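You operate a simulated robot arm through the tools that you are given. There is no shell and no other tool. Be economical: measure what you need, move in short steps, check, and stop when the job is done.

The job below is to be done with a simulated robot arm. You get a single attempt, and the scene is never put back.

JOB
Swing the jointed arm to its white mark, mount the small grey lamp on it and switch it on.
Fine: loosen the arm knob to swing it; tighten it, then load the arm; use the yellow rocker on the blue recorder box. Where these are worked on the way, their far stop is far enough and under half their travel is too little: arm knob.
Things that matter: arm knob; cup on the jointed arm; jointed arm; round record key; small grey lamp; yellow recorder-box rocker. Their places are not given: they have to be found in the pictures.

Only the result counts: the job must be done as asked and must still hold three seconds after the hand-in. Knocking over, shifting, dropping, spilling or breaking anything else fails it.

ROBOT AND FRAMES
A 7-joint arm with a two-finger parallel gripper, fixed in place. Base frame: the origin is at the foot of the arm, x ahead of it, y to its left, z up. Readings come in mm, degrees, newtons and seconds.
With the tool pointing down near the work surface it reaches from about 100 to 680 mm from the base axis. Its first joint turns from -166.0 to 166.0 degrees. Payload 3.43 kg.
The TCP is the grasp point between the finger pads, 34 mm short of the fingertips. In the tool frame z runs along the fingers and y along their closing line. The gripper opens to 128 mm. The fingers are 24 mm wide and 12 mm thick; the gripper's body (48 by 130 mm) begins 96 mm behind the TCP.
Orientation is that of the tool frame in the base frame, as a unit quaternion [x, y, z, w]. With the fingers straight down and closing along the base's y, the tool's x points along the base's -x, its y along +y and its z along -z.

CONTROLS
- The arm moves only by the tool arm_command. Its argument "commands" is text: rows parted by semicolons, each of 7 numbers parted by spaces: the shift along the tool's x, y, z in mm, then the turn, a rotation vector about the tool's x, y, z in degrees, then the opening in per cent of the stroke, from 0 (shut) to 100 (fully open). In form: x y z rx ry rz hand; .... A call has 1 to 20 rows; each row is the pose to reach, as a shift and turn from the pose commanded when the call began, along the tool's axes at that moment. A row lasts 0.2 s, in which the tool goes at most 50 mm and 8.6 degrees; a call with a longer step from one row to the next is refused whole, and so is a gripper value outside its range. Where a pose cannot be reached the arm comes as near as it can. A force on the tool above 40 N (or 10 N above the force at the start of the call, whichever is more), or a blocked arm, ends the call early, and 0.2 s more pass. The fingers move at their own pace (about 108 mm/s each) and stop on an object; they squeeze with about 26 N. The grip force told is the motor's: it shows also when the fingers shut on nothing. Time passes only in rows, and 0.2 s behind the last, so rows that repeat a pose let the fingers close. The reply holds the time, the measured pose of the TCP, the force on the tool along the base axes, the opening and the grip force, in the units named above and with some noise, with the torque about the TCP (base axes, N m) and any sound that the robot's microphone picked up.
- Cameras (640 x 400 px; columns grow to the right, rows downward): "scene" is fixed at [49.7, 648.7, 1459.6]; the picture's right is [-0.65, -0.76, 0.00], its down [-0.46, 0.40, -0.79] and it looks along [0.60, -0.52, -0.61] (base axes); focal length 308 px, centre (320, 200). "wrist" rides on the gripper at [76, -11, -160] in the tool frame; the picture's right is [0.15, 0.99, 0.00], its down [-0.88, 0.13, -0.46] and it looks along [-0.45, 0.07, 0.89] (tool axes); focal length 234 px, centre (320, 200).
- camera(camera): a new picture of that camera. It takes no simulated time.
- move_column(by): slides the trunk up (or, below 0, down) by that many mm; the arm rides with it, the base frame stays. It gives what a move gives, with no picture.
- pixel_to_xyz(camera, pixels): for up to 12 pixels [column, row] of the newest picture of that camera ("zoom" is the newest enlarged one), the place [x, y, z] in the base frame of the surface seen there, good to about 2 mm. It takes no simulated time.
- inspect(camera, box): a new picture of the part [left, top, right, bottom] of that camera's present view, enlarged. It takes no simulated time.
- sign_off(): hands the job in; it is judged then, once.

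Keep the steps short. Do not move on a guess: measure, check each grasp and each placing, and mend mistakes. In all there are 80 turns and 34 pictures (those below and enlarged ones count). Leave the gripper open and the arm clear of the work at the hand-in unless told otherwise, and finish with a single line.

The tools are called as name(argument=value, ...) on one line, values as JSON. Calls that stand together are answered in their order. arm_command: Moves the arm, as the interface text tells. Its arguments: {"type":"object","properties":{"commands":{"type":"string"}},"required":["commands"]} The other tools are called the same way: move_column (by) slides the trunk up or down; camera (camera) takes a picture; pixel_to_xyz (camera, pixels) gives the place of the surface under pixels of a picture; inspect (camera, box) takes an enlarged picture of a part of a camera's view; sign_off () hands the job in.

At the start:

```text
t: 0.0
tcp_pos: [317.5, 244.2, 1189.4]
orientation: [-0.001, 1.0, 0.0, -0.001]
wrist_force: [0.3, -0.3, 0.2]
torque: [-0.02, 0.04, -0.02]
width: 128.1
finger_force: 0.1
trunk travel left (down, up): [-250.0, 74.0]
```

scene: 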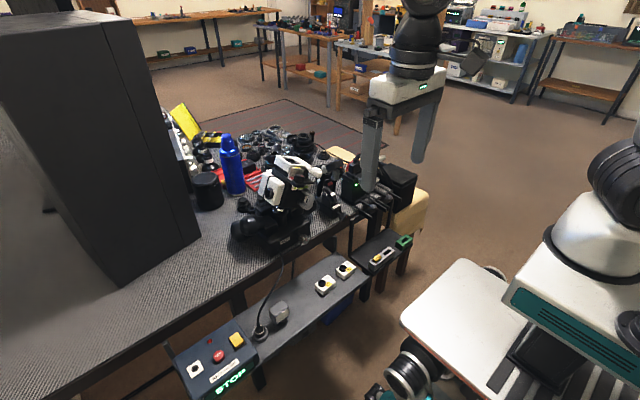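
wrist: 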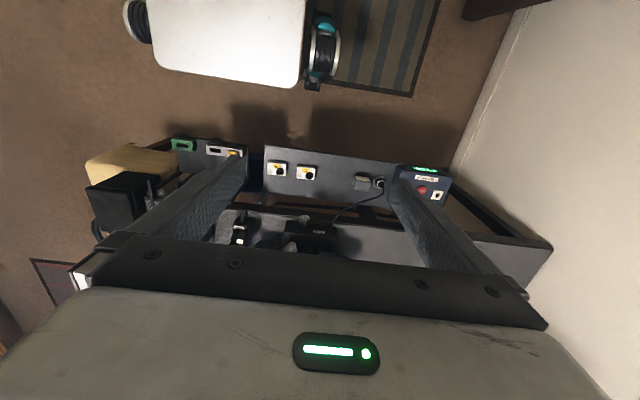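

I see a cluttered bench with panels at its front edge. I'll enlarge the middle of the scene and the front panel to find the parts.

inspect(camera="scene", box=[220, 120, 440, 258])

inspect(camera="scene", box=[160, 230, 420, 400])

```text
2.90 times, centred on (330, 189) of scene
```

zoom: 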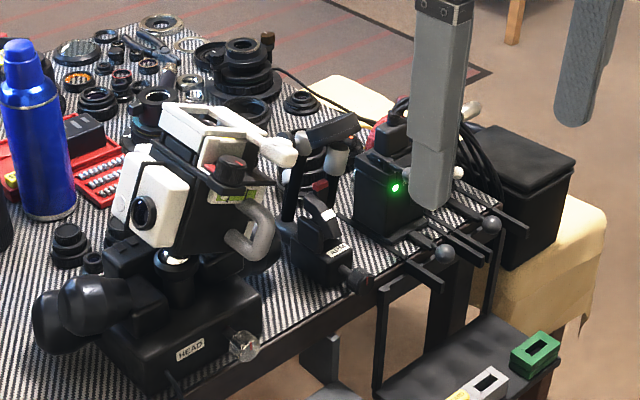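

```text
2.35 times, centred on (290, 315) of scene
```

zoom: 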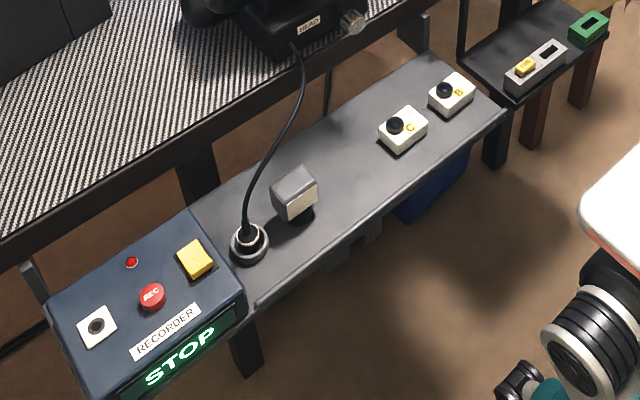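

The recorder box, the "ARM" clamp and the grey block are visible. I'll zoom tighter on the arm region and on the recorder.

inspect(camera="scene", box=[300, 150, 400, 225])

inspect(camera="wrist", box=[200, 130, 480, 290])

pixel_to_xyz(camera="scene", pixels=[[283, 305], [285, 317], [325, 282], [346, 267], [243, 338], [224, 353], [334, 203], [341, 215], [372, 185], [200, 368], [260, 335], [380, 250]])

```text
5.33 times, centred on (350, 188) of scene
```

zoom: 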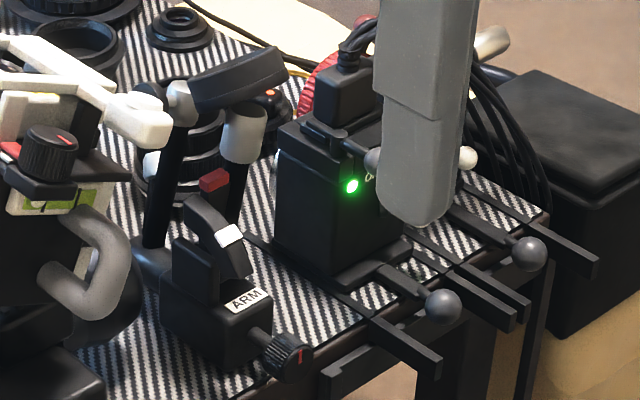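

```text
2.29 times, centred on (340, 210) of wrist
```

zoom: 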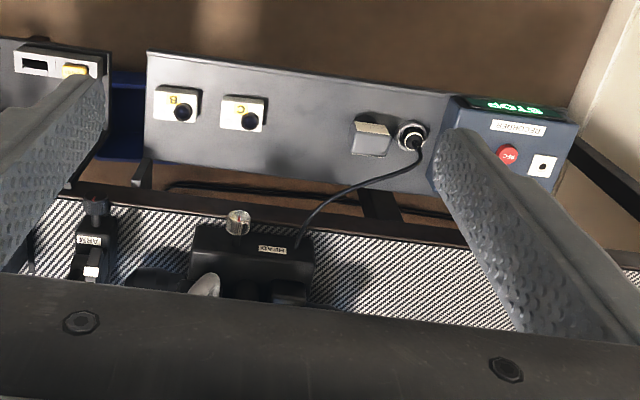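

```text
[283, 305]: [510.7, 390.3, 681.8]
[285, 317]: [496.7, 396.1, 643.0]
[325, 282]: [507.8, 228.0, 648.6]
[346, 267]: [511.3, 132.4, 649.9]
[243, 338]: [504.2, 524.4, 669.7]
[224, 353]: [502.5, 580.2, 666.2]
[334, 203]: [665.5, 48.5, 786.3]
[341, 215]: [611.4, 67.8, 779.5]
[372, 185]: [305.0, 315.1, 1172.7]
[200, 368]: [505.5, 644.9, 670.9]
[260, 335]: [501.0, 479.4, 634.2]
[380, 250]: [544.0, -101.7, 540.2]
```

The ARM clamp stands at about (640, 60, 780). Its knob, with a red mark, points toward the robot. I'll move the wrist camera over it, staying high.

arm_command(commands="-30 -24 16 0 0 0 100; -60 -48 32 0 0 0 100; -90 -72 48 0 0 0 100; -120 -96 64 0 0 0 100; -150 -120 80 0 0 0 100; -180 -144 96 0 0 0 100; -210 -168 112 0 0 0 100; -242 -194 129 0 0 0 100")

camera(camera="wrist")

inspect(camera="scene", box=[280, 130, 400, 220])

```text
t: 1.8
tcp_pos: [560.2, 48.3, 1059.4]
orientation: [-0.001, 1.0, 0.0, 0.0]
wrist_force: [0.5, -0.9, 0.6]
torque: [-0.02, -0.02, 0.02]
width: 128.0
finger_force: 0.2
trunk travel left (down, up): [-250.0, 74.0]
```

```text
27 pictures are left
```

wrist: 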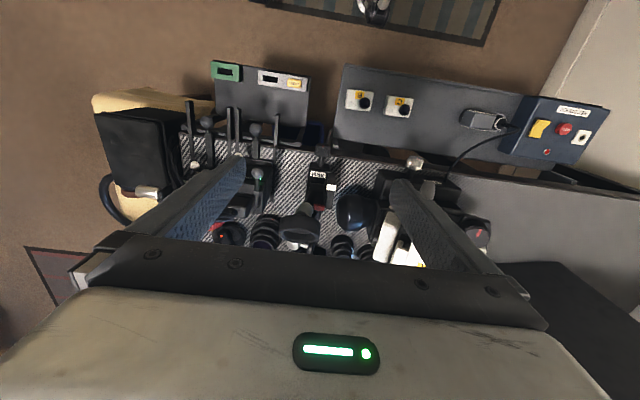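

```text
4.44 times, centred on (340, 175) of scene
```

zoom: 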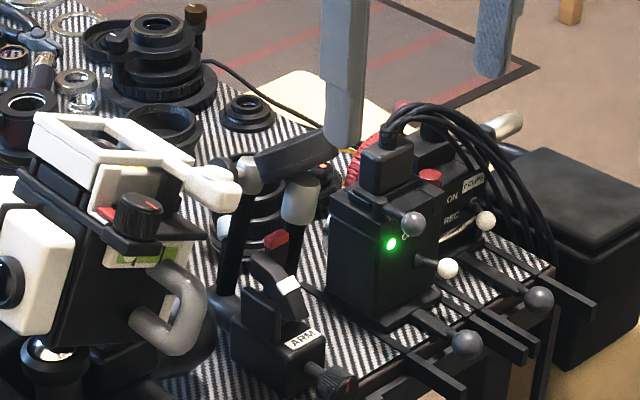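

inspect(camera="wrist", box=[240, 130, 420, 260])

pixel_to_xyz(camera="wrist", pixels=[[322, 151], [318, 174], [330, 187], [300, 222], [318, 208], [355, 210], [485, 118], [480, 125], [540, 128], [564, 130], [362, 98], [415, 162]])

pixel_to_xyz(camera="zoom", pixels=[[320, 225], [290, 165]])

```text
3.08 times, centred on (330, 195) of wrist
```

zoom: 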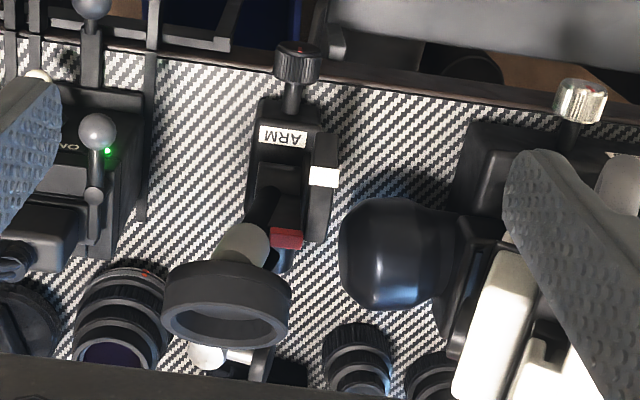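

```text
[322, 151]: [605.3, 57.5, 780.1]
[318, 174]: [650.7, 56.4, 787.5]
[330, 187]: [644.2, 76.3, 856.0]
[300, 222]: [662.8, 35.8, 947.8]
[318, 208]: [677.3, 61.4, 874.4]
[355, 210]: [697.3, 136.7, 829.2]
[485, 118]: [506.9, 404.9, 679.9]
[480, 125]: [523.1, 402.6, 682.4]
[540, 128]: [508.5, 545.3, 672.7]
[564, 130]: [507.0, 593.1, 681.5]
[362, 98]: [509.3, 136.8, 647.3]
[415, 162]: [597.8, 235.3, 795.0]
```

```text
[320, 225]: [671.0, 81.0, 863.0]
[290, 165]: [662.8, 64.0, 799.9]
```

The arm hinges on the ARM block. A red index sits at its top, a curved scale with a white mark stands beside it, and a ring-shaped cup is at its end. I'll probe the geometry in a tight scene zoom.

inspect(camera="scene", box=[318, 155, 366, 223])

inspect(camera="scene", box=[245, 280, 315, 350])

```text
5.88 times, centred on (342, 189) of scene
```

zoom: 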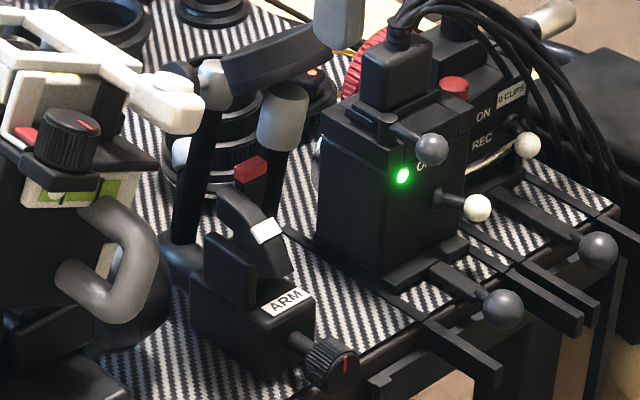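

```text
5.71 times, centred on (280, 315) of scene
```

zoom: 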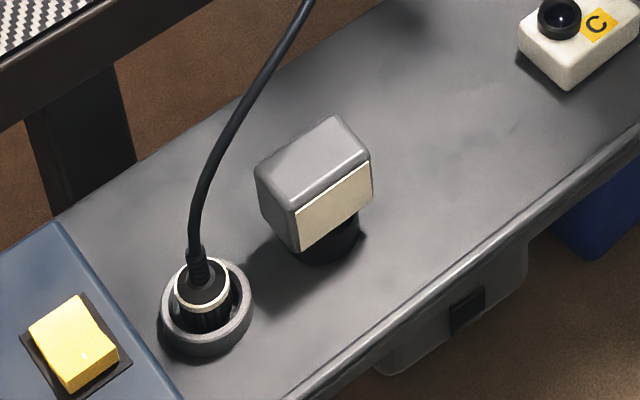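

inspect(camera="scene", box=[318, 155, 366, 223])

pixel_to_xyz(camera="zoom", pixels=[[250, 168], [265, 230], [232, 200], [272, 200], [283, 120], [280, 60], [225, 65], [320, 50], [212, 85], [190, 200], [185, 260], [345, 365]])

pixel_to_xyz(camera="zoom", pixels=[[230, 270], [245, 340], [285, 270], [305, 342], [228, 85], [318, 72], [270, 95], [262, 140], [300, 140], [252, 185], [325, 360], [345, 335]])

```text
5.88 times, centred on (342, 189) of scene
```

zoom: 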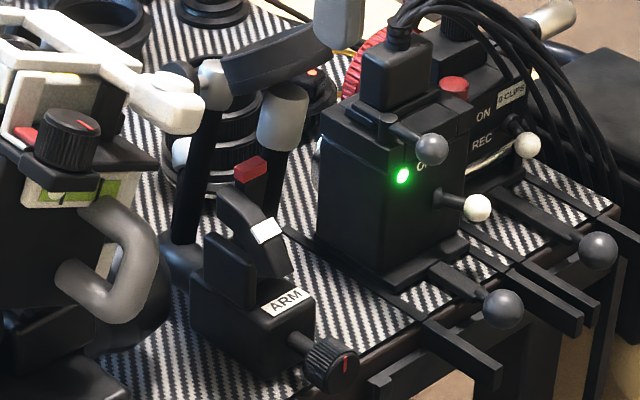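

```text
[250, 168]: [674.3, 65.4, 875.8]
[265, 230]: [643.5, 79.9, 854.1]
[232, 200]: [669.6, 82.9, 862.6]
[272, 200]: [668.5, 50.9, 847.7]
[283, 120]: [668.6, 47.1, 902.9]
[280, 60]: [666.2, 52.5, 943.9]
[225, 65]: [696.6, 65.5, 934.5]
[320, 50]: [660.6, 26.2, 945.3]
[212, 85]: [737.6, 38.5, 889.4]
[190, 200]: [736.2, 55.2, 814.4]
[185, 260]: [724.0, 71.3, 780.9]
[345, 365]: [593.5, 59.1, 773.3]
```

```text
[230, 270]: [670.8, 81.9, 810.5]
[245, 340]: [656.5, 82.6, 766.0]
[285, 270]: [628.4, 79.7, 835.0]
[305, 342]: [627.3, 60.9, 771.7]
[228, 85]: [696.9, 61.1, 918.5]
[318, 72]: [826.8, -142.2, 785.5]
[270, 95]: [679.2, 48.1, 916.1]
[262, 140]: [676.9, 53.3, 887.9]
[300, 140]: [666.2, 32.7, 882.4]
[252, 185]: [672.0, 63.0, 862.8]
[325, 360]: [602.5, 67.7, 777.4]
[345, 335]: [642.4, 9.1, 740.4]
```

The link pivots near (670, ~, 812). The red index must swing about 35° toward the robot to reach the white mark. The cup is tilted about 32° back, so this will bring it upright. The knob is at about (603, 58, 776) with its axis along x. I'll turn the tool horizontal (pointing +x) at a safe height.

arm_command(commands="10 1 5 0 -8.2 0 100; 20 2 10 0 -16.4 0 100; 30 3 15 0 -24.6 0 100; 40 4 20 0 -32.8 0 100; 50 5 25 0 -41 0 100; 60 6 30 0 -49.2 0 80; 70 7 35 0 -57.4 0 60; 80 8 40 0 -65.6 0 50; 80 9 40 0 -73.8 0 50; 80 10 40 0 -82 0 50; 80 10 40 0 -90 0 50")

camera(camera="scene")

```text
t: 4.2
tcp_pos: [481.6, 59.4, 1021.3]
orientation: [0.0, 0.706, 0.0, 0.708]
wrist_force: [-0.5, 0.8, 0.0]
torque: [-0.01, 0.02, -0.02]
width: 64.2
finger_force: 0.1
out of reach, approached as far as the arm can: row 7, 8, 9, 10
trunk travel left (down, up): [-250.0, 74.0]
```

```text
21 pictures are left
```

scene: 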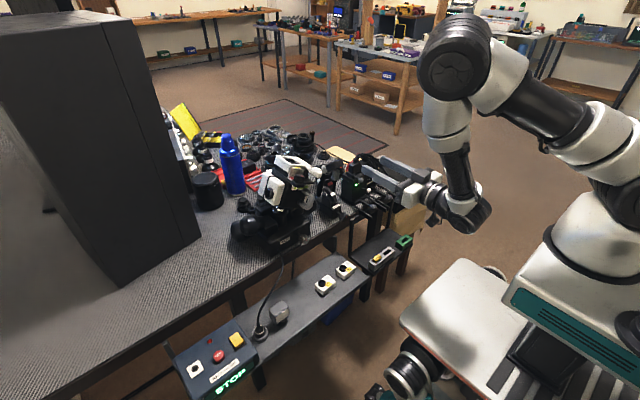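

Pose reached cleanly. I'll check the ball-lever positions near the knob before lowering.

pixel_to_xyz(camera="scene", pixels=[[373, 208], [389, 198], [371, 218], [346, 217], [362, 222], [350, 223]])

arm_command(commands="41 0 0 0 0 0 50; 82 0 0 0 0 0 50; 123 0 0 0 0 0 50; 164 0 0 0 0 0 50; 205 0 0 0 0 0 50; 246 -1 10 0 0 0 50")

camera(camera="wrist")

```text
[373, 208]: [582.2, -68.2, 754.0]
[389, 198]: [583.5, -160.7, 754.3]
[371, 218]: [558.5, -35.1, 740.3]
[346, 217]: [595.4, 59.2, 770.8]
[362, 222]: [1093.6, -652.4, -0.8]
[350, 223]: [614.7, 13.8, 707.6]
```

```text
t: 5.6
tcp_pos: [488.1, 59.6, 776.5]
orientation: [0.0, 0.707, 0.001, 0.708]
wrist_force: [-0.8, 0.2, 0.2]
torque: [-0.02, 0.05, -0.03]
width: 64.3
finger_force: 0.0
trunk travel left (down, up): [-250.0, 74.0]
```

```text
20 pictures are left
```

wrist: 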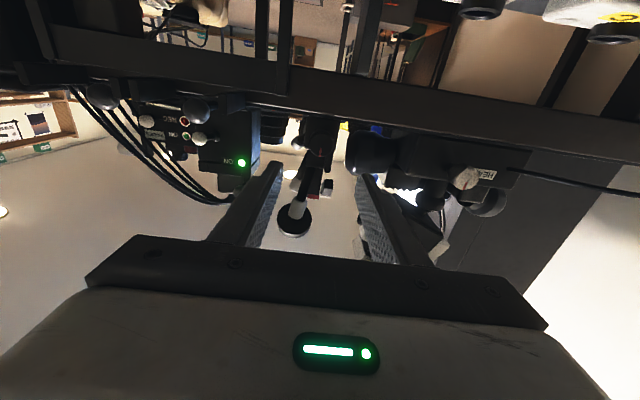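

inspect(camera="wrist", box=[260, 100, 380, 240])

pixel_to_xyz(camera="wrist", pixels=[[318, 140], [310, 150], [327, 150], [318, 150], [318, 158], [318, 132], [304, 150], [332, 150]])

```text
2.86 times, centred on (320, 170) of wrist
```

zoom: 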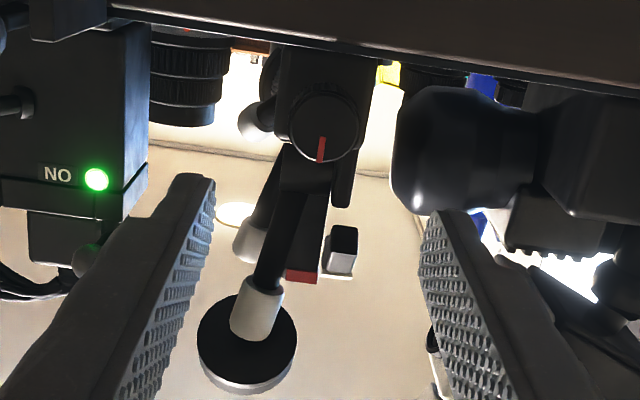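

```text
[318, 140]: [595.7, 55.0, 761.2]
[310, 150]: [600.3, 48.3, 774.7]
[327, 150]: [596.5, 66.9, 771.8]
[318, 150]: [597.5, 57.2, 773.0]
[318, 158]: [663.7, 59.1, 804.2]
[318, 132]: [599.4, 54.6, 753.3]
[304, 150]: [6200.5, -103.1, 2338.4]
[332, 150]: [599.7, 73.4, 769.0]
```

In this inverted view the knob shows at zoom (325,130), with its red mark pointing world-up. Its centre is about y=60.5, z=769, radius 14, front face x≈595. Next I advance straddling it, then close.

arm_command(commands="7.5 1 30 0 0 0 50; 7.5 1 60 0 0 0 45; 7.5 1 80 0 0 0 40; 7.5 1 96 0 0 0 40; 7.5 1 96 0 0 0 10; 7.5 1 96 0 0 0 10; 7.5 1 96 0 0 0 10")

inspect(camera="wrist", box=[240, 120, 400, 240])

```text
t: 7.2
tcp_pos: [587.3, 60.8, 765.6]
orientation: [-0.002, 0.707, 0.003, 0.707]
wrist_force: [0.6, 15.5, -0.6]
torque: [0.04, 0.36, 0.12]
width: 30.3
finger_force: 44.9
trunk travel left (down, up): [-250.0, 74.0]
```

```text
3.33 times, centred on (320, 180) of wrist
```

zoom: 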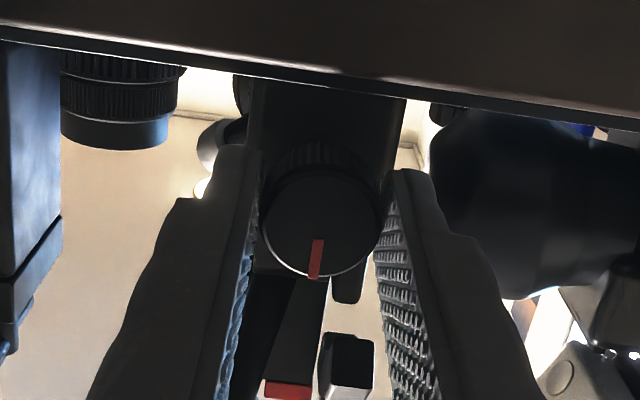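

The knob is gripped at 30 mm with a small side load. I'll shift +1.5 mm in y and turn counter-clockwise (negative about the tool axis) in small steps, watching the torque.

arm_command(commands="0 1.5 0 0 0 0 10; 0 1.5 0 0 0 -8 10; 0 1.5 0 0 0 -16 10; 0 1.5 0 0 0 -24 10; 0 1.5 0 0 0 -32 10")

inspect(camera="wrist", box=[240, 120, 400, 240])

```text
t: 8.4
tcp_pos: [586.6, 59.4, 766.7]
orientation: [-0.196, 0.68, -0.195, 0.679]
wrist_force: [12.9, 9.5, -9.6]
torque: [0.04, -0.89, 0.86]
width: 30.2
finger_force: 44.3
trunk travel left (down, up): [-250.0, 74.0]
```

```text
3.33 times, centred on (320, 180) of wrist
```

zoom: 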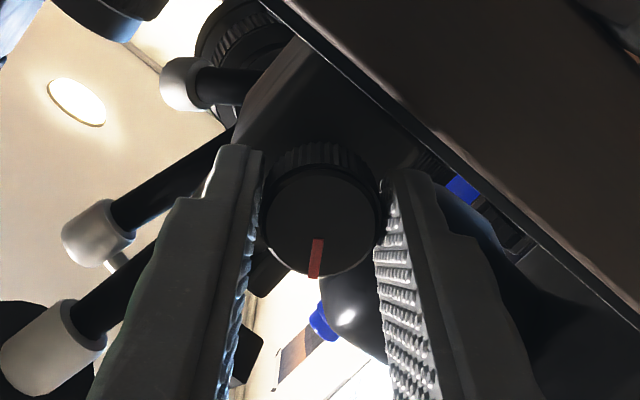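

The knob turns with the fingers (mark fixed relative to the gripper) at low torque. I continue in the same direction.

arm_command(commands="0 0 0 0 0 -8 10; 0 0 0 0 0 -16 10; 0 0 0 0 0 -24 10; 0 0 0 0 0 -32 10; 0 0 0 0 0 -40 10")

```text
t: 9.6
tcp_pos: [586.0, 60.2, 766.5]
orientation: [-0.416, 0.572, -0.416, 0.571]
wrist_force: [15.2, 3.0, -6.8]
torque: [0.0, 0.13, 0.1]
width: 30.3
finger_force: 45.4
trunk travel left (down, up): [-250.0, 74.0]
```

arm_command(commands="0 0 0 0 0 -8 10; 0 0 0 0 0 -16 10; 0 0 0 0 0 -24 10; 0 0 0 0 0 -32 10; 0 0 0 0 0 -40 10")

inspect(camera="wrist", box=[240, 120, 400, 240])

```text
t: 10.8
tcp_pos: [584.6, 59.6, 766.7]
orientation: [0.587, -0.395, 0.586, -0.395]
wrist_force: [-4.1, 1.7, -8.3]
torque: [0.69, -0.2, 0.0]
width: 30.2
finger_force: 44.9
trunk travel left (down, up): [-250.0, 74.0]
```

```text
3.33 times, centred on (320, 180) of wrist
```

zoom: 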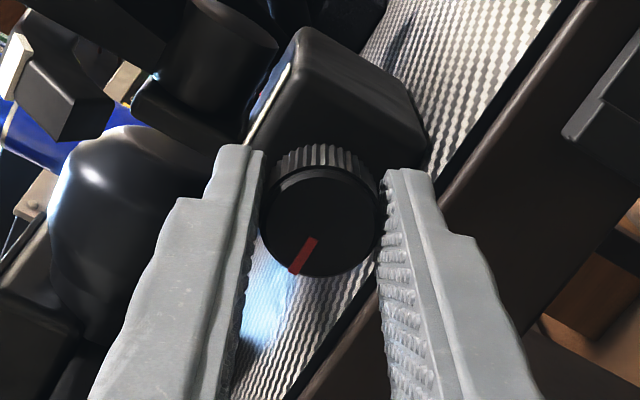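

The mark has slipped about 27° in the grip and the torque reads 0.69 N·m, so the knob is at its far (loose) stop. I'll open slightly and back out.

arm_command(commands="0 0 0 0 0 0 27; 0 0 0 0 0 0 27; 0 0 -20 0 0 0 27; 0 0 -50 0 0 0 27; 0 0 -90 0 0 0 27")

inspect(camera="scene", box=[310, 145, 380, 225])

```text
t: 12.0
tcp_pos: [495.9, 60.6, 768.8]
orientation: [0.586, -0.395, 0.587, -0.396]
wrist_force: [0.4, 0.4, -0.2]
torque: [-0.04, -0.03, 0.0]
width: 34.6
finger_force: 0.0
trunk travel left (down, up): [-250.0, 74.0]
```

```text
5.00 times, centred on (345, 185) of scene
```

zoom: 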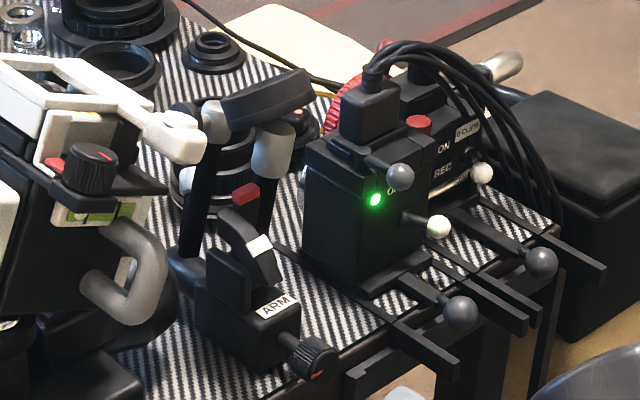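

The knob's mark has turned and the arm hasn't fallen. Next I back off a little and roll the tool another -68°, so the camera ends up on top with fingers horizontal, ready to grip the link under the cup from the front.

arm_command(commands="0 0 -10 0 0 -7.5 30; 0 0 -20 0 0 -15 40; 0 0 -30 0 0 -22.5 40; 0 0 -30 0 0 -30 40; 0 0 -30 0 0 -37.5 40; 0 0 -30 0 0 -45 40; 0 0 -30 0 0 -52.5 40; 0 0 -30 0 0 -60 40; 0 0 -30 0 0 -68 40")

```text
t: 14.0
tcp_pos: [466.0, 60.4, 766.6]
orientation: [0.707, 0.001, 0.707, 0.0]
wrist_force: [0.3, 0.0, 0.3]
torque: [0.0, 0.02, -0.01]
width: 50.9
finger_force: 0.1
trunk travel left (down, up): [-250.0, 74.0]
```

Orientation is right (tool x up, z forward). I'll raise to z≈897, y≈46, x≈530 and look at the link.

arm_command(commands="43 5 0 0 0 0 40; 86 10 0 0 0 0 45; 130 14 20 0 0 0 50; 130 14 64 0 0 0 50")

inspect(camera="wrist", box=[220, 100, 420, 225])

pixel_to_xyz(camera="zoom", pixels=[[320, 200], [300, 200], [340, 200], [320, 240], [320, 160], [320, 120], [280, 200], [360, 200], [300, 240], [340, 240], [300, 160], [340, 160]])

```text
t: 15.0
tcp_pos: [530.1, 46.6, 896.3]
orientation: [0.707, 0.001, 0.707, -0.001]
wrist_force: [0.2, 0.1, -0.3]
torque: [0.01, 0.0, -0.01]
width: 64.0
finger_force: 0.0
trunk travel left (down, up): [-250.0, 74.0]
```

```text
3.20 times, centred on (320, 162) of wrist
```

zoom: 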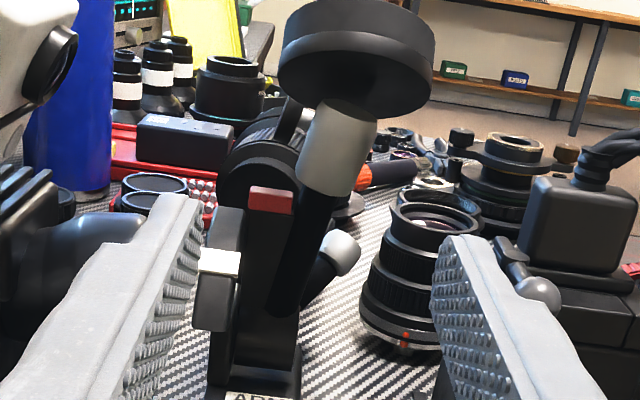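

```text
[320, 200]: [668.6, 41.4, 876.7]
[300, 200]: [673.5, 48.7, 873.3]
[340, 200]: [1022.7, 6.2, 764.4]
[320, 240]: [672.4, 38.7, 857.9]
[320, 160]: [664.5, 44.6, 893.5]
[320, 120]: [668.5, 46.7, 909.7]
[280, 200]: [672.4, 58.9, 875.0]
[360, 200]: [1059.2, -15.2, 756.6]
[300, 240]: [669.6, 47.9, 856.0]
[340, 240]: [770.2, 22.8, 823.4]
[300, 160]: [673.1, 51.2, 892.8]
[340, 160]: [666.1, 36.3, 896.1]
```

The view is clear: grey sleeve centre is about (677, 41, ~895), red pointer just below-left of it, cup above it tilted back about 32°. I'll pitch the tool down 32°, parallel to the cup's underside. It then ends up horizontal after the swing.

arm_command(commands="17 1.5 10 0 -8 0 40; 34 3 20 0 -16 0 40; 51 4.5 32 0 -24 0 40; 67 5.6 45 0 -32 0 40")

inspect(camera="wrist", box=[220, 100, 420, 225])

pixel_to_xyz(camera="zoom", pixels=[[320, 200], [340, 210], [360, 200], [320, 220], [340, 180], [360, 180], [320, 240], [300, 240], [300, 260], [320, 260], [340, 160], [340, 120]])

```text
t: 16.0
tcp_pos: [577.5, 43.1, 963.4]
orientation: [0.875, -0.001, 0.485, 0.0]
wrist_force: [0.1, 0.6, -0.2]
torque: [-0.02, -0.04, 0.01]
width: 51.2
finger_force: 0.0
trunk travel left (down, up): [-250.0, 74.0]
```

```text
3.20 times, centred on (320, 162) of wrist
```

zoom: 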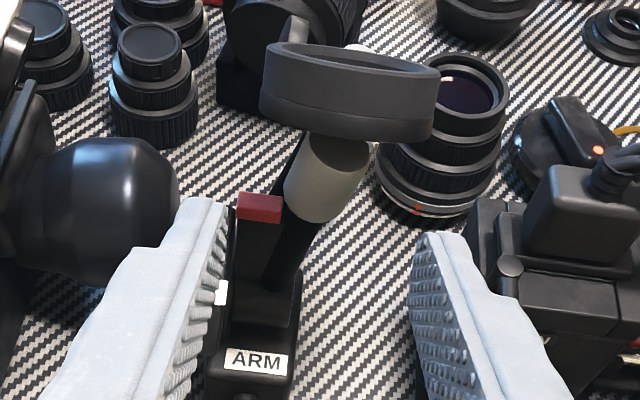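

```text
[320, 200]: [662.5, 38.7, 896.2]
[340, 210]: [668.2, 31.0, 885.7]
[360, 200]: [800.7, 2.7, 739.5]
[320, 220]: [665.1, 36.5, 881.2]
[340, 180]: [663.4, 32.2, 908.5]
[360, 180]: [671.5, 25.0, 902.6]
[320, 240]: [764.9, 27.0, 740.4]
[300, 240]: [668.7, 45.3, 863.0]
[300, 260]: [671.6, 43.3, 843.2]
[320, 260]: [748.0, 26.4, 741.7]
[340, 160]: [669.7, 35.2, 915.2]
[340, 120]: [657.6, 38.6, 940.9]
```

The sleeve leans slightly. Its centre is y≈37.5 at z≈900. I'll advance along the tilted axis, keeping 4 mm lower to clear the cup's underside, then close.

arm_command(commands="-7 5.6 30 0 0 0 40; -7 5.6 60 0 0 0 40; -7 5.6 90 0 0 0 40; -7 5.6 110 0 0 0 40")

inspect(camera="wrist", box=[220, 100, 420, 225])

```text
t: 17.0
tcp_pos: [667.8, 35.6, 897.4]
orientation: [0.875, 0.001, 0.485, -0.001]
wrist_force: [0.1, 0.0, -0.2]
torque: [-0.02, 0.0, 0.01]
width: 51.4
finger_force: 0.1
trunk travel left (down, up): [-250.0, 74.0]
```

```text
3.20 times, centred on (320, 162) of wrist
```

zoom: 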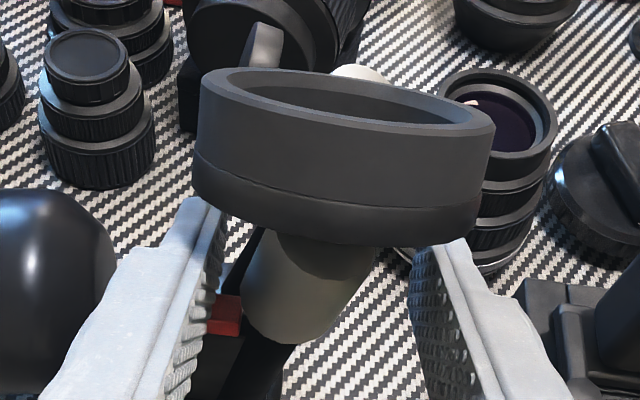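

arm_command(commands="0 0 0 0 0 0 30; 0 0 0 0 0 0 15; 0 0 0 0 0 0 10; 0 0 0 0 0 0 10")

inspect(camera="wrist", box=[220, 100, 420, 225])

```text
t: 18.0
tcp_pos: [668.6, 41.7, 896.5]
orientation: [0.875, 0.003, 0.484, -0.004]
wrist_force: [-0.1, 22.5, -1.5]
torque: [1.53, -0.03, -0.1]
width: 30.6
finger_force: 45.3
trunk travel left (down, up): [-250.0, 74.0]
```

```text
3.20 times, centred on (320, 162) of wrist
```

zoom: 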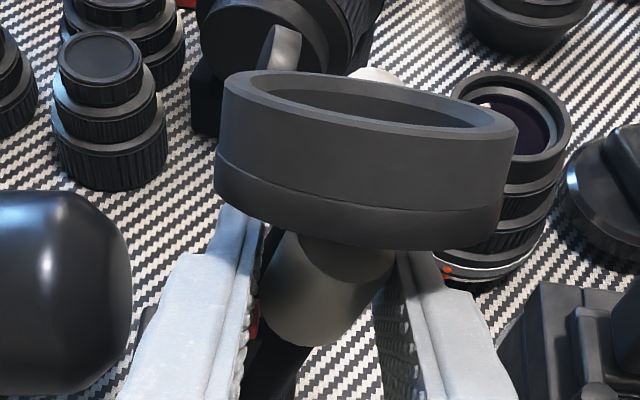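

I'm gripping the sleeve at 30.6 mm, but the tool was pulled +y by 6 mm. I'll recentre to take off the side load.

arm_command(commands="0 -4 0 0 0 0 10; 0 -7 0 0 0 0 10; 0 -7 0 0 0 0 10")

```text
t: 18.8
tcp_pos: [666.6, 39.7, 899.2]
orientation: [0.875, -0.001, 0.484, 0.001]
wrist_force: [13.8, 1.6, -8.4]
torque: [1.07, -1.1, -0.28]
width: 30.6
finger_force: 44.5
trunk travel left (down, up): [-250.0, 74.0]
```

The load is now small. I start swinging along the arc about the pivot (670, 812), with the tool turning along. First 14°, then check.

arm_command(commands="-3.2 0 -4.4 0 3.6 0 10; -6.7 0 -8.7 0 7.2 0 10; -10.4 0 -12.7 0 10.8 0 10; -14.4 0 -16.4 0 14.4 0 10")

inspect(camera="scene", box=[310, 145, 380, 225])

```text
t: 19.8
tcp_pos: [644.9, 39.9, 890.2]
orientation: [0.81, -0.001, 0.587, 0.002]
wrist_force: [16.3, -19.5, -30.3]
torque: [1.21, -0.31, 0.1]
width: 30.8
finger_force: 45.1
trunk travel left (down, up): [-250.0, 74.0]
```

```text
5.00 times, centred on (345, 185) of scene
```

zoom: 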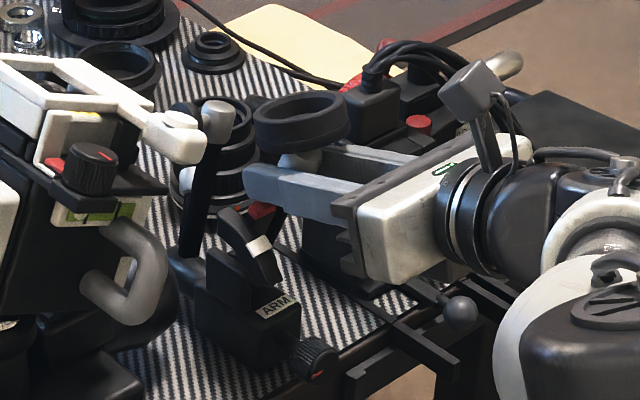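

The link swings well: it has followed 14°, and the cup is nearly level. The readings fit a pivot nearer (685, 806), so I correct the arc, relieve the load, and go on to about 28°.

arm_command(commands="-6.2 3 6.7 0 0 0 10; -10.3 4 2.3 0 3.6 0 10; -14.7 4 -1.5 0 7.2 0 10; -19.3 4 -5 0 10.8 0 10; -24.2 4 -8.3 0 14.4 0 10")

inspect(camera="scene", box=[325, 165, 365, 215])

```text
t: 21.0
tcp_pos: [627.4, 39.6, 880.3]
orientation: [0.723, 0.001, 0.691, -0.002]
wrist_force: [-6.3, -4.4, 20.1]
torque: [1.03, -0.55, 0.28]
width: 30.1
finger_force: 44.9
trunk travel left (down, up): [-250.0, 74.0]
```

```text
8.00 times, centred on (345, 190) of scene
```

zoom: 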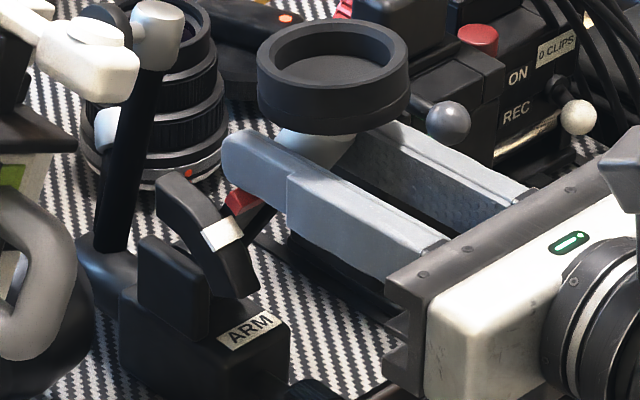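

Red pointer and white mark are close. I'll measure both.

pixel_to_xyz(camera="zoom", pixels=[[238, 198], [248, 205], [232, 208], [222, 235], [212, 228], [232, 225], [240, 240], [225, 248], [332, 40], [275, 55], [405, 65], [330, 75]])

inspect(camera="wrist", box=[220, 100, 420, 225])

```text
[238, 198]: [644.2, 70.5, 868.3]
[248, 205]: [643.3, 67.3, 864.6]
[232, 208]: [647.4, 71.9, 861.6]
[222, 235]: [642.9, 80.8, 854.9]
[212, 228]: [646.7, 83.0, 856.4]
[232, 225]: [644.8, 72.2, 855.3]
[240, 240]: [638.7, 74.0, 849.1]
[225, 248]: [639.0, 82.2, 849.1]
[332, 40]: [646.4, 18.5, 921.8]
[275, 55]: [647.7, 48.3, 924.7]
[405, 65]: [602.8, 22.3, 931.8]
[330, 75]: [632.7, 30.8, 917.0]
```

```text
3.20 times, centred on (320, 162) of wrist
```

zoom: 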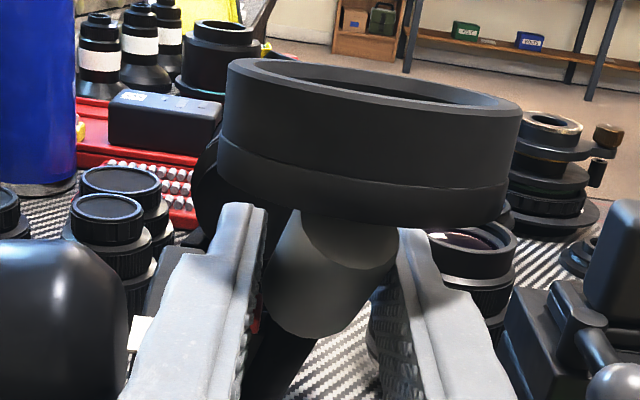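

The pointer face is at about 34° and the mark at about 42°, and the cup is still about 8° off level. I swing about 7° more and then re-measure.

arm_command(commands="-3.2 0 -4.2 0 3.5 0 10; -6.9 0 -7.7 0 7 0 10; -6.9 0 -7.7 0 7 0 10")

inspect(camera="scene", box=[325, 165, 365, 215])

pixel_to_xyz(camera="zoom", pixels=[[228, 205], [236, 213], [244, 222], [222, 218], [222, 235], [232, 225], [240, 240], [230, 210], [258, 70], [405, 72], [330, 130], [325, 22]])

```text
t: 21.8
tcp_pos: [618.9, 40.2, 871.1]
orientation: [0.682, 0.001, 0.731, -0.002]
wrist_force: [-10.3, 5.8, 17.6]
torque: [0.87, -0.44, 0.59]
width: 29.8
finger_force: 44.9
trunk travel left (down, up): [-250.0, 74.0]
```

```text
8.00 times, centred on (345, 190) of scene
```

zoom: 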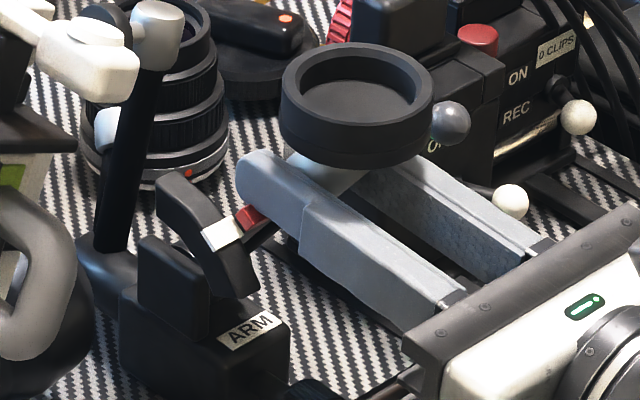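

```text
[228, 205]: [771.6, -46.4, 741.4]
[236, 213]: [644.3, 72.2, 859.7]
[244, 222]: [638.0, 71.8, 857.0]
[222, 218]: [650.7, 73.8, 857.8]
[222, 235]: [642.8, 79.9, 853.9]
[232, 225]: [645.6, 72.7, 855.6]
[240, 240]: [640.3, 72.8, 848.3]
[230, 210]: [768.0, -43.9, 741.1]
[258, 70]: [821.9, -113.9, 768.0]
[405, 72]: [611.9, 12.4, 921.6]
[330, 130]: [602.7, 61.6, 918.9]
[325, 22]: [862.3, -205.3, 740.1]
```

It looks nearly in line. I'll zoom in tighter to judge the alignment.

inspect(camera="scene", box=[326, 185, 346, 201])

pixel_to_xyz(camera="zoom", pixels=[[200, 140], [260, 180], [170, 180], [230, 220], [300, 120], [340, 150], [270, 100], [320, 180], [290, 160], [190, 220], [260, 230], [310, 200]])

```text
16.00 times, centred on (336, 193) of scene
```

zoom: 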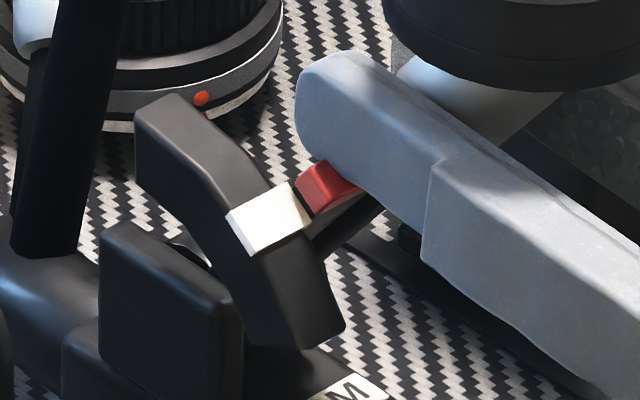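

```text
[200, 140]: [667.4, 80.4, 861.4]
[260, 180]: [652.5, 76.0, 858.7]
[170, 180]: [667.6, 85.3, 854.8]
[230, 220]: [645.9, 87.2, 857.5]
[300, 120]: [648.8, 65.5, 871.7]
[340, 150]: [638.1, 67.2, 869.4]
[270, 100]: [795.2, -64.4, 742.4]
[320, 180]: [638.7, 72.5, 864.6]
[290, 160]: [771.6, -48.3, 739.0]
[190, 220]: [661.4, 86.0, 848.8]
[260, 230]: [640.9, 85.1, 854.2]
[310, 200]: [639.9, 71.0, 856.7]
```

The pointer is about 0.5° short of the mark's centre. I nudge it that much and relax the radial load. Then I open a little and withdraw along the tool axis, which mirrors the clean approach.

arm_command(commands="1.7 0 -2.6 0 0.5 0 10; 1.7 0 -2.6 0 0.5 0 10")

inspect(camera="scene", box=[326, 185, 346, 201])

```text
t: 22.4
tcp_pos: [617.9, 41.7, 871.1]
orientation: [0.68, 0.001, 0.733, -0.001]
wrist_force: [10.5, 6.7, 8.4]
torque: [0.84, -1.15, 0.29]
width: 30.0
finger_force: 45.2
trunk travel left (down, up): [-250.0, 74.0]
```

```text
16.00 times, centred on (336, 193) of scene
```

zoom: 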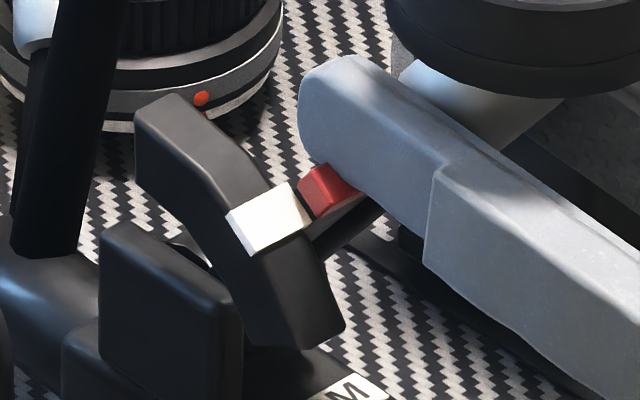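

Red and white now line up. I open to about 41 mm and withdraw straight back along the tool.

arm_command(commands="0 0 0 0 0 0 20; 0 0 0 0 0 0 32; 0 0 0 0 0 0 32; 0 0 -30 0 0 0 32; 0 0 -65 0 0 0 32; 0 0 -100 0 0 0 32; 0 0 -130 0 -4.5 0 32")

```text
t: 24.0
tcp_pos: [486.7, 39.1, 863.3]
orientation: [0.708, 0.001, 0.706, -0.001]
wrist_force: [-0.4, 0.4, -0.4]
torque: [0.01, 0.01, 0.0]
width: 41.1
finger_force: 0.0
trunk travel left (down, up): [-250.0, 74.0]
```

I lower to the knob height, centre on y≈61, advance over the knob and close.

arm_command(commands="-40 -11 0 0 0 0 32; -80 -22 0 0 0 0 32; -95 -22 10 0 0 0 34; -95 -22 40 0 0 0 34; -95 -22 70 0 0 0 34; -95 -22 98 0 0 0 34; -95 -22 98 0 0 0 10; -95 -22 98 0 0 0 10; -95 -22 98 0 0 0 10")

```text
t: 25.3
tcp_pos: [560.5, 77.1, 775.7]
orientation: [0.704, -0.006, 0.71, -0.011]
wrist_force: [-13.5, -0.3, 8.6]
torque: [-0.16, -0.08, -0.42]
width: 43.1
finger_force: 0.1
trunk travel left (down, up): [-250.0, 74.0]
stopped in row 6: the force on the tool passed its limit at 91 N (the readings are from after the stop); the commanded pose is now the measured one
```

The arm stopped on a contact force of 91 N. Before moving anything I look.

camera(camera="scene")

```text
4 pictures are left
```

scene: 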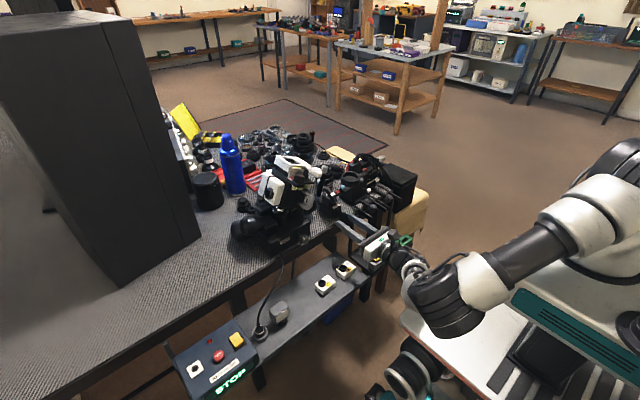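

pixel_to_xyz(camera="scene", pixels=[[430, 285], [450, 310], [415, 268], [378, 250], [450, 340], [420, 320], [500, 260], [408, 240], [345, 225], [350, 232], [385, 258], [400, 330]])

```text
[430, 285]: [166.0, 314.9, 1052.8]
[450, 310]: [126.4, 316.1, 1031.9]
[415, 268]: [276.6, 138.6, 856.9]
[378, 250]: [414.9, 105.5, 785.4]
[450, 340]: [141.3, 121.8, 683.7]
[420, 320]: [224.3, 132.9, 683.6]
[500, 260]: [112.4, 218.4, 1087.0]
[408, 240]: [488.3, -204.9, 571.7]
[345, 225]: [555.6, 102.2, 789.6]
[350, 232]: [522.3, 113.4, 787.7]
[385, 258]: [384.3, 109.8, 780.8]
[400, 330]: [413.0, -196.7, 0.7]
```

pixel_to_xyz(camera="scene", pixels=[[335.4, 193], [332.9, 194.2], [350, 178], [344, 182], [356, 182], [350, 186], [346, 217], [342, 216], [350, 172], [338, 220], [355, 215], [347, 211]])

```text
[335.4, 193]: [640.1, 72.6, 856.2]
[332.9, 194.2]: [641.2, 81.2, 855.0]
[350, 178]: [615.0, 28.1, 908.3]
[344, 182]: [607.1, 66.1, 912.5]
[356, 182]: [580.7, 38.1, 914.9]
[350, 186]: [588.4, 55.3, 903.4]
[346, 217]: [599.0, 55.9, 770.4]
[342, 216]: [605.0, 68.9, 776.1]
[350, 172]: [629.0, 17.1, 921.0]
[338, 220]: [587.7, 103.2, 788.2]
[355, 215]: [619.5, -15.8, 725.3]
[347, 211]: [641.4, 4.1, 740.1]
```

The arm and cup are still in place and the knob is visible unharmed at (599, 56, 770). The tool had drifted to y=77, so a finger met the knob's face. I back off and recentre.

arm_command(commands="0 0 -20 0 0 0 34; 0 0 -45 0 0 0 34; -7 16 -65 0 0 0 34; -7 16 -65 0 0 0 34")

```text
t: 26.3
tcp_pos: [499.2, 61.7, 766.3]
orientation: [0.704, -0.009, 0.71, -0.015]
wrist_force: [-0.5, 0.7, -0.4]
torque: [-0.04, 0.02, 0.0]
width: 43.7
finger_force: 0.1
trunk travel left (down, up): [-250.0, 74.0]
```

arm_command(commands="2 0 20 0 0 0 34; 2 0 40 0 0 0 34; 2 0 53 0 0 0 34")

```text
t: 27.1
tcp_pos: [550.5, 60.0, 767.4]
orientation: [0.705, -0.006, 0.709, -0.012]
wrist_force: [-0.9, 0.2, 0.3]
torque: [-0.04, 0.0, 0.0]
width: 43.3
finger_force: 0.2
trunk travel left (down, up): [-250.0, 74.0]
```

On line at y=60, z=767. I creep forward over the knob.

arm_command(commands="0 0 7 0 0 0 35; 0 0 14 0 0 0 35; 0 0 21 0 0 0 35; 0 0 28 0 0 0 35; 0 0 35 0 0 0 35")

```text
t: 28.3
tcp_pos: [586.4, 64.2, 767.7]
orientation: [0.705, -0.005, 0.709, -0.014]
wrist_force: [1.0, 0.8, -0.4]
torque: [0.03, 0.02, 0.0]
width: 44.7
finger_force: 0.1
trunk travel left (down, up): [-250.0, 74.0]
```

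No contact. I close on the knob.

arm_command(commands="0 2 0 0 0 0 20; 0 2 0 0 0 0 10; 0 2 0 0 0 0 10; 0 2 0 0 0 0 10")

```text
t: 29.3
tcp_pos: [586.5, 60.5, 768.2]
orientation: [0.705, -0.006, 0.709, -0.012]
wrist_force: [12.4, -5.5, -0.6]
torque: [0.02, 0.08, -0.82]
width: 29.9
finger_force: 45.0
trunk travel left (down, up): [-250.0, 74.0]
```

Gripped at 29.9 mm. Now I turn clockwise (positive) to tighten, in checked steps.

arm_command(commands="0 0 0 0 0 8 10; 0 0 0 0 0 16 10; 0 0 0 0 0 24 10; 0 0 0 0 0 32 10; 0 0 0 0 0 40 10; 0 0 0 0 0 48 10")

```text
t: 30.7
tcp_pos: [585.0, 58.8, 767.5]
orientation: [0.642, -0.292, 0.642, -0.3]
wrist_force: [15.7, -11.3, -10.1]
torque: [-0.06, 0.01, -1.03]
width: 30.0
finger_force: 45.4
trunk travel left (down, up): [-250.0, 74.0]
```

arm_command(commands="0 0 0 0 0 8 10; 0 0 0 0 0 16 10; 0 0 0 0 0 24 10; 0 0 0 0 0 32 10; 0 0 0 0 0 40 10; 0 0 0 0 0 48 10")

```text
t: 32.1
tcp_pos: [585.7, 60.4, 765.8]
orientation: [-0.467, 0.531, -0.463, 0.535]
wrist_force: [2.8, -11.4, -15.9]
torque: [-0.21, 0.41, -0.75]
width: 30.1
finger_force: 45.0
trunk travel left (down, up): [-250.0, 74.0]
```

arm_command(commands="0 0 0 0 0 8 10; 0 0 0 0 0 16 10; 0 0 0 0 0 24 10")

```text
t: 32.9
tcp_pos: [585.5, 60.7, 766.4]
orientation: [-0.348, 0.614, -0.34, 0.621]
wrist_force: [-1.0, 5.8, -15.2]
torque: [-0.42, -0.14, 0.4]
width: 30.3
finger_force: 45.0
trunk travel left (down, up): [-250.0, 74.0]
```

arm_command(commands="0 0 0 0 0 8 10; 0 0 0 0 0 16 10; 0 0 0 0 0 16 10")

inspect(camera="wrist", box=[240, 120, 400, 240])

```text
t: 33.7
tcp_pos: [586.1, 60.3, 766.9]
orientation: [-0.26, 0.656, -0.253, 0.662]
wrist_force: [-3.7, 9.5, -19.2]
torque: [-0.8, -0.14, 0.1]
width: 29.5
finger_force: 44.4
trunk travel left (down, up): [-250.0, 74.0]
```

```text
3.33 times, centred on (320, 180) of wrist
```

zoom: 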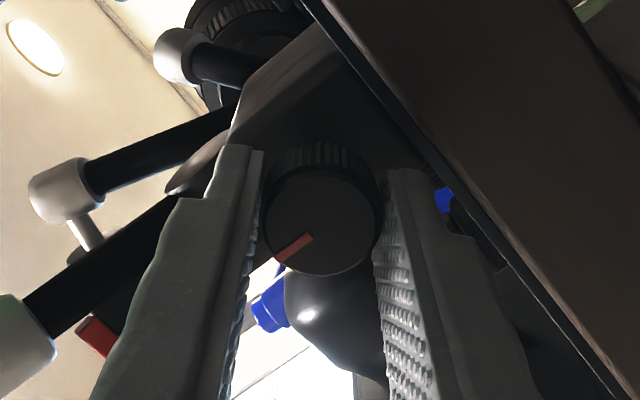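

The mark's world direction is back at its starting place (tool at -43°, mark 49° ahead of it) and the torque is -0.8 N·m, so the knob is tight. I release and back off. At the same time I measure the lamp and rocker from the last scene picture.

arm_command(commands="0 0 0 0 0 0 28; 0 0 0 0 0 0 28; 0 0 -25 0 0 0 28; 0 0 -60 0 0 0 30; 0 0 -100 0 0 0 30")

pixel_to_xyz(camera="scene", pixels=[[269.6, 309.7], [282.3, 301], [288, 307], [276, 315], [277, 322], [288.5, 314], [281, 325], [286.5, 320.5], [283, 312], [272, 316], [278, 308], [276, 330]])

pixel_to_xyz(camera="scene", pixels=[[240, 335], [233, 339], [241, 344], [235, 347], [237, 341], [231, 334], [245, 340], [228, 345], [236, 336], [238, 346], [218, 355], [210, 343]])

```text
t: 34.9
tcp_pos: [484.3, 56.1, 769.0]
orientation: [-0.258, 0.655, -0.255, 0.662]
wrist_force: [0.7, -0.6, -0.3]
torque: [0.01, 0.02, 0.05]
width: 38.3
finger_force: 0.0
trunk travel left (down, up): [-250.0, 74.0]
```

```text
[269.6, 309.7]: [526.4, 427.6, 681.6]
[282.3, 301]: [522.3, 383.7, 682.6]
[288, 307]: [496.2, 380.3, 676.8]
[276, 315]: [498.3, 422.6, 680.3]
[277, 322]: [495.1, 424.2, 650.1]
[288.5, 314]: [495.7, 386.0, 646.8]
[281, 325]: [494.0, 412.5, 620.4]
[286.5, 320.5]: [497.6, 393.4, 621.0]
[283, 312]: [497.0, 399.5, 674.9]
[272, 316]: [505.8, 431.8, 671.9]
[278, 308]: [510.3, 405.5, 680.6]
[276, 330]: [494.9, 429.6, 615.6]
```

```text
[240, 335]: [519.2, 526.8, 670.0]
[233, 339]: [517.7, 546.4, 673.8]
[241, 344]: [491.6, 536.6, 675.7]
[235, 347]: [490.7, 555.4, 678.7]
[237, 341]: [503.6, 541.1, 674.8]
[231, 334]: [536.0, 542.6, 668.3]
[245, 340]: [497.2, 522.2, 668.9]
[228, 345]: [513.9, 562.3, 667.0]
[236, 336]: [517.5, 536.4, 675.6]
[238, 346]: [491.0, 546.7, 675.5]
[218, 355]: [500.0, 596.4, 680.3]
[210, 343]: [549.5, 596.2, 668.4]
```

The lamp head spans x 495–530, y 380–432, z 642–682, on a stem down to the shelf at z≈615. I now take one tight picture of the cup and pointer to verify alignment and locate the cup centre.

inspect(camera="scene", box=[328, 166, 366, 200])

```text
11.76 times, centred on (347, 183) of scene
```

zoom: 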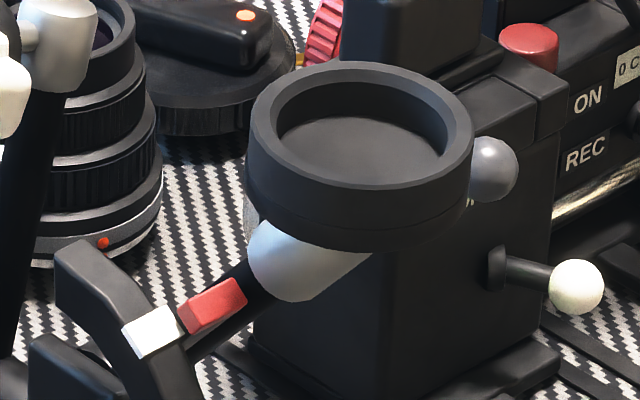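

Red pointer and white mark are aligned. I measure the cup's rim and floor.

pixel_to_xyz(camera="zoom", pixels=[[259, 122], [461, 135], [350, 69], [365, 186], [292, 84], [435, 92], [290, 168], [440, 170], [360, 140], [320, 145], [410, 145], [360, 120]])

```text
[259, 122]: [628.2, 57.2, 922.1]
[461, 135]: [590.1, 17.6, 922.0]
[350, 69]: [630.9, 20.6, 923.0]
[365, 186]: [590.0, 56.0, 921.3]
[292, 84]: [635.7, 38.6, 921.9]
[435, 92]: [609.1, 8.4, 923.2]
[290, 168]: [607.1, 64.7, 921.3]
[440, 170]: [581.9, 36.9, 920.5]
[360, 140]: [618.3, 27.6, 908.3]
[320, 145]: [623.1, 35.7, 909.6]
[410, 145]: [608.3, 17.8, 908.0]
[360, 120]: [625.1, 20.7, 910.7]
```

The rim is level at z≈922, centred at (609, 37.5), with the floor at z≈908. I refine the lamp's edges from the same scene picture.

pixel_to_xyz(camera="scene", pixels=[[282, 299.7], [283, 300.2], [284, 301], [285.5, 302], [287, 304], [288.8, 306], [268.3, 309.5], [267.8, 311], [270, 307.5], [276, 303], [289.5, 308], [279, 300.7]])

pixel_to_xyz(camera="scene", pixels=[[275.5, 321], [276.5, 323], [277, 324.5], [279, 326.5], [283, 326], [287, 322.5], [288, 320], [288, 318.5], [285, 322], [283, 323.5], [280, 324.5], [289, 317]])

```text
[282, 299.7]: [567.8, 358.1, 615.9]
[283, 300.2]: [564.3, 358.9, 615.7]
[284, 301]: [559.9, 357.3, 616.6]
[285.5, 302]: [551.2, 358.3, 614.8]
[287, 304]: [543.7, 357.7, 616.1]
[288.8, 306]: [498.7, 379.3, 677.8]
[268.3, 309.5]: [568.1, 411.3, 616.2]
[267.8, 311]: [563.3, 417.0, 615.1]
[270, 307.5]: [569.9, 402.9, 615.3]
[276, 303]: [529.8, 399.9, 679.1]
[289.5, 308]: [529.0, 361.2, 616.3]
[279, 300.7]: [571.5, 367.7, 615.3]
```

```text
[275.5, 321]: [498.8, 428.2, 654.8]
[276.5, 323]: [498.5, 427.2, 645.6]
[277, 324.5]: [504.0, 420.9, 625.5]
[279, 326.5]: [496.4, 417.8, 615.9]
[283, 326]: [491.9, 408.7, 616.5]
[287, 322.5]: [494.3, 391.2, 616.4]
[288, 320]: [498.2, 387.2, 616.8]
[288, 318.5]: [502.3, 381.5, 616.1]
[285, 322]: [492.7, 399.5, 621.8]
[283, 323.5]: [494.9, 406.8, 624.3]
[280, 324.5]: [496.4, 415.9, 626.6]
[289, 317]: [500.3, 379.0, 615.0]
```

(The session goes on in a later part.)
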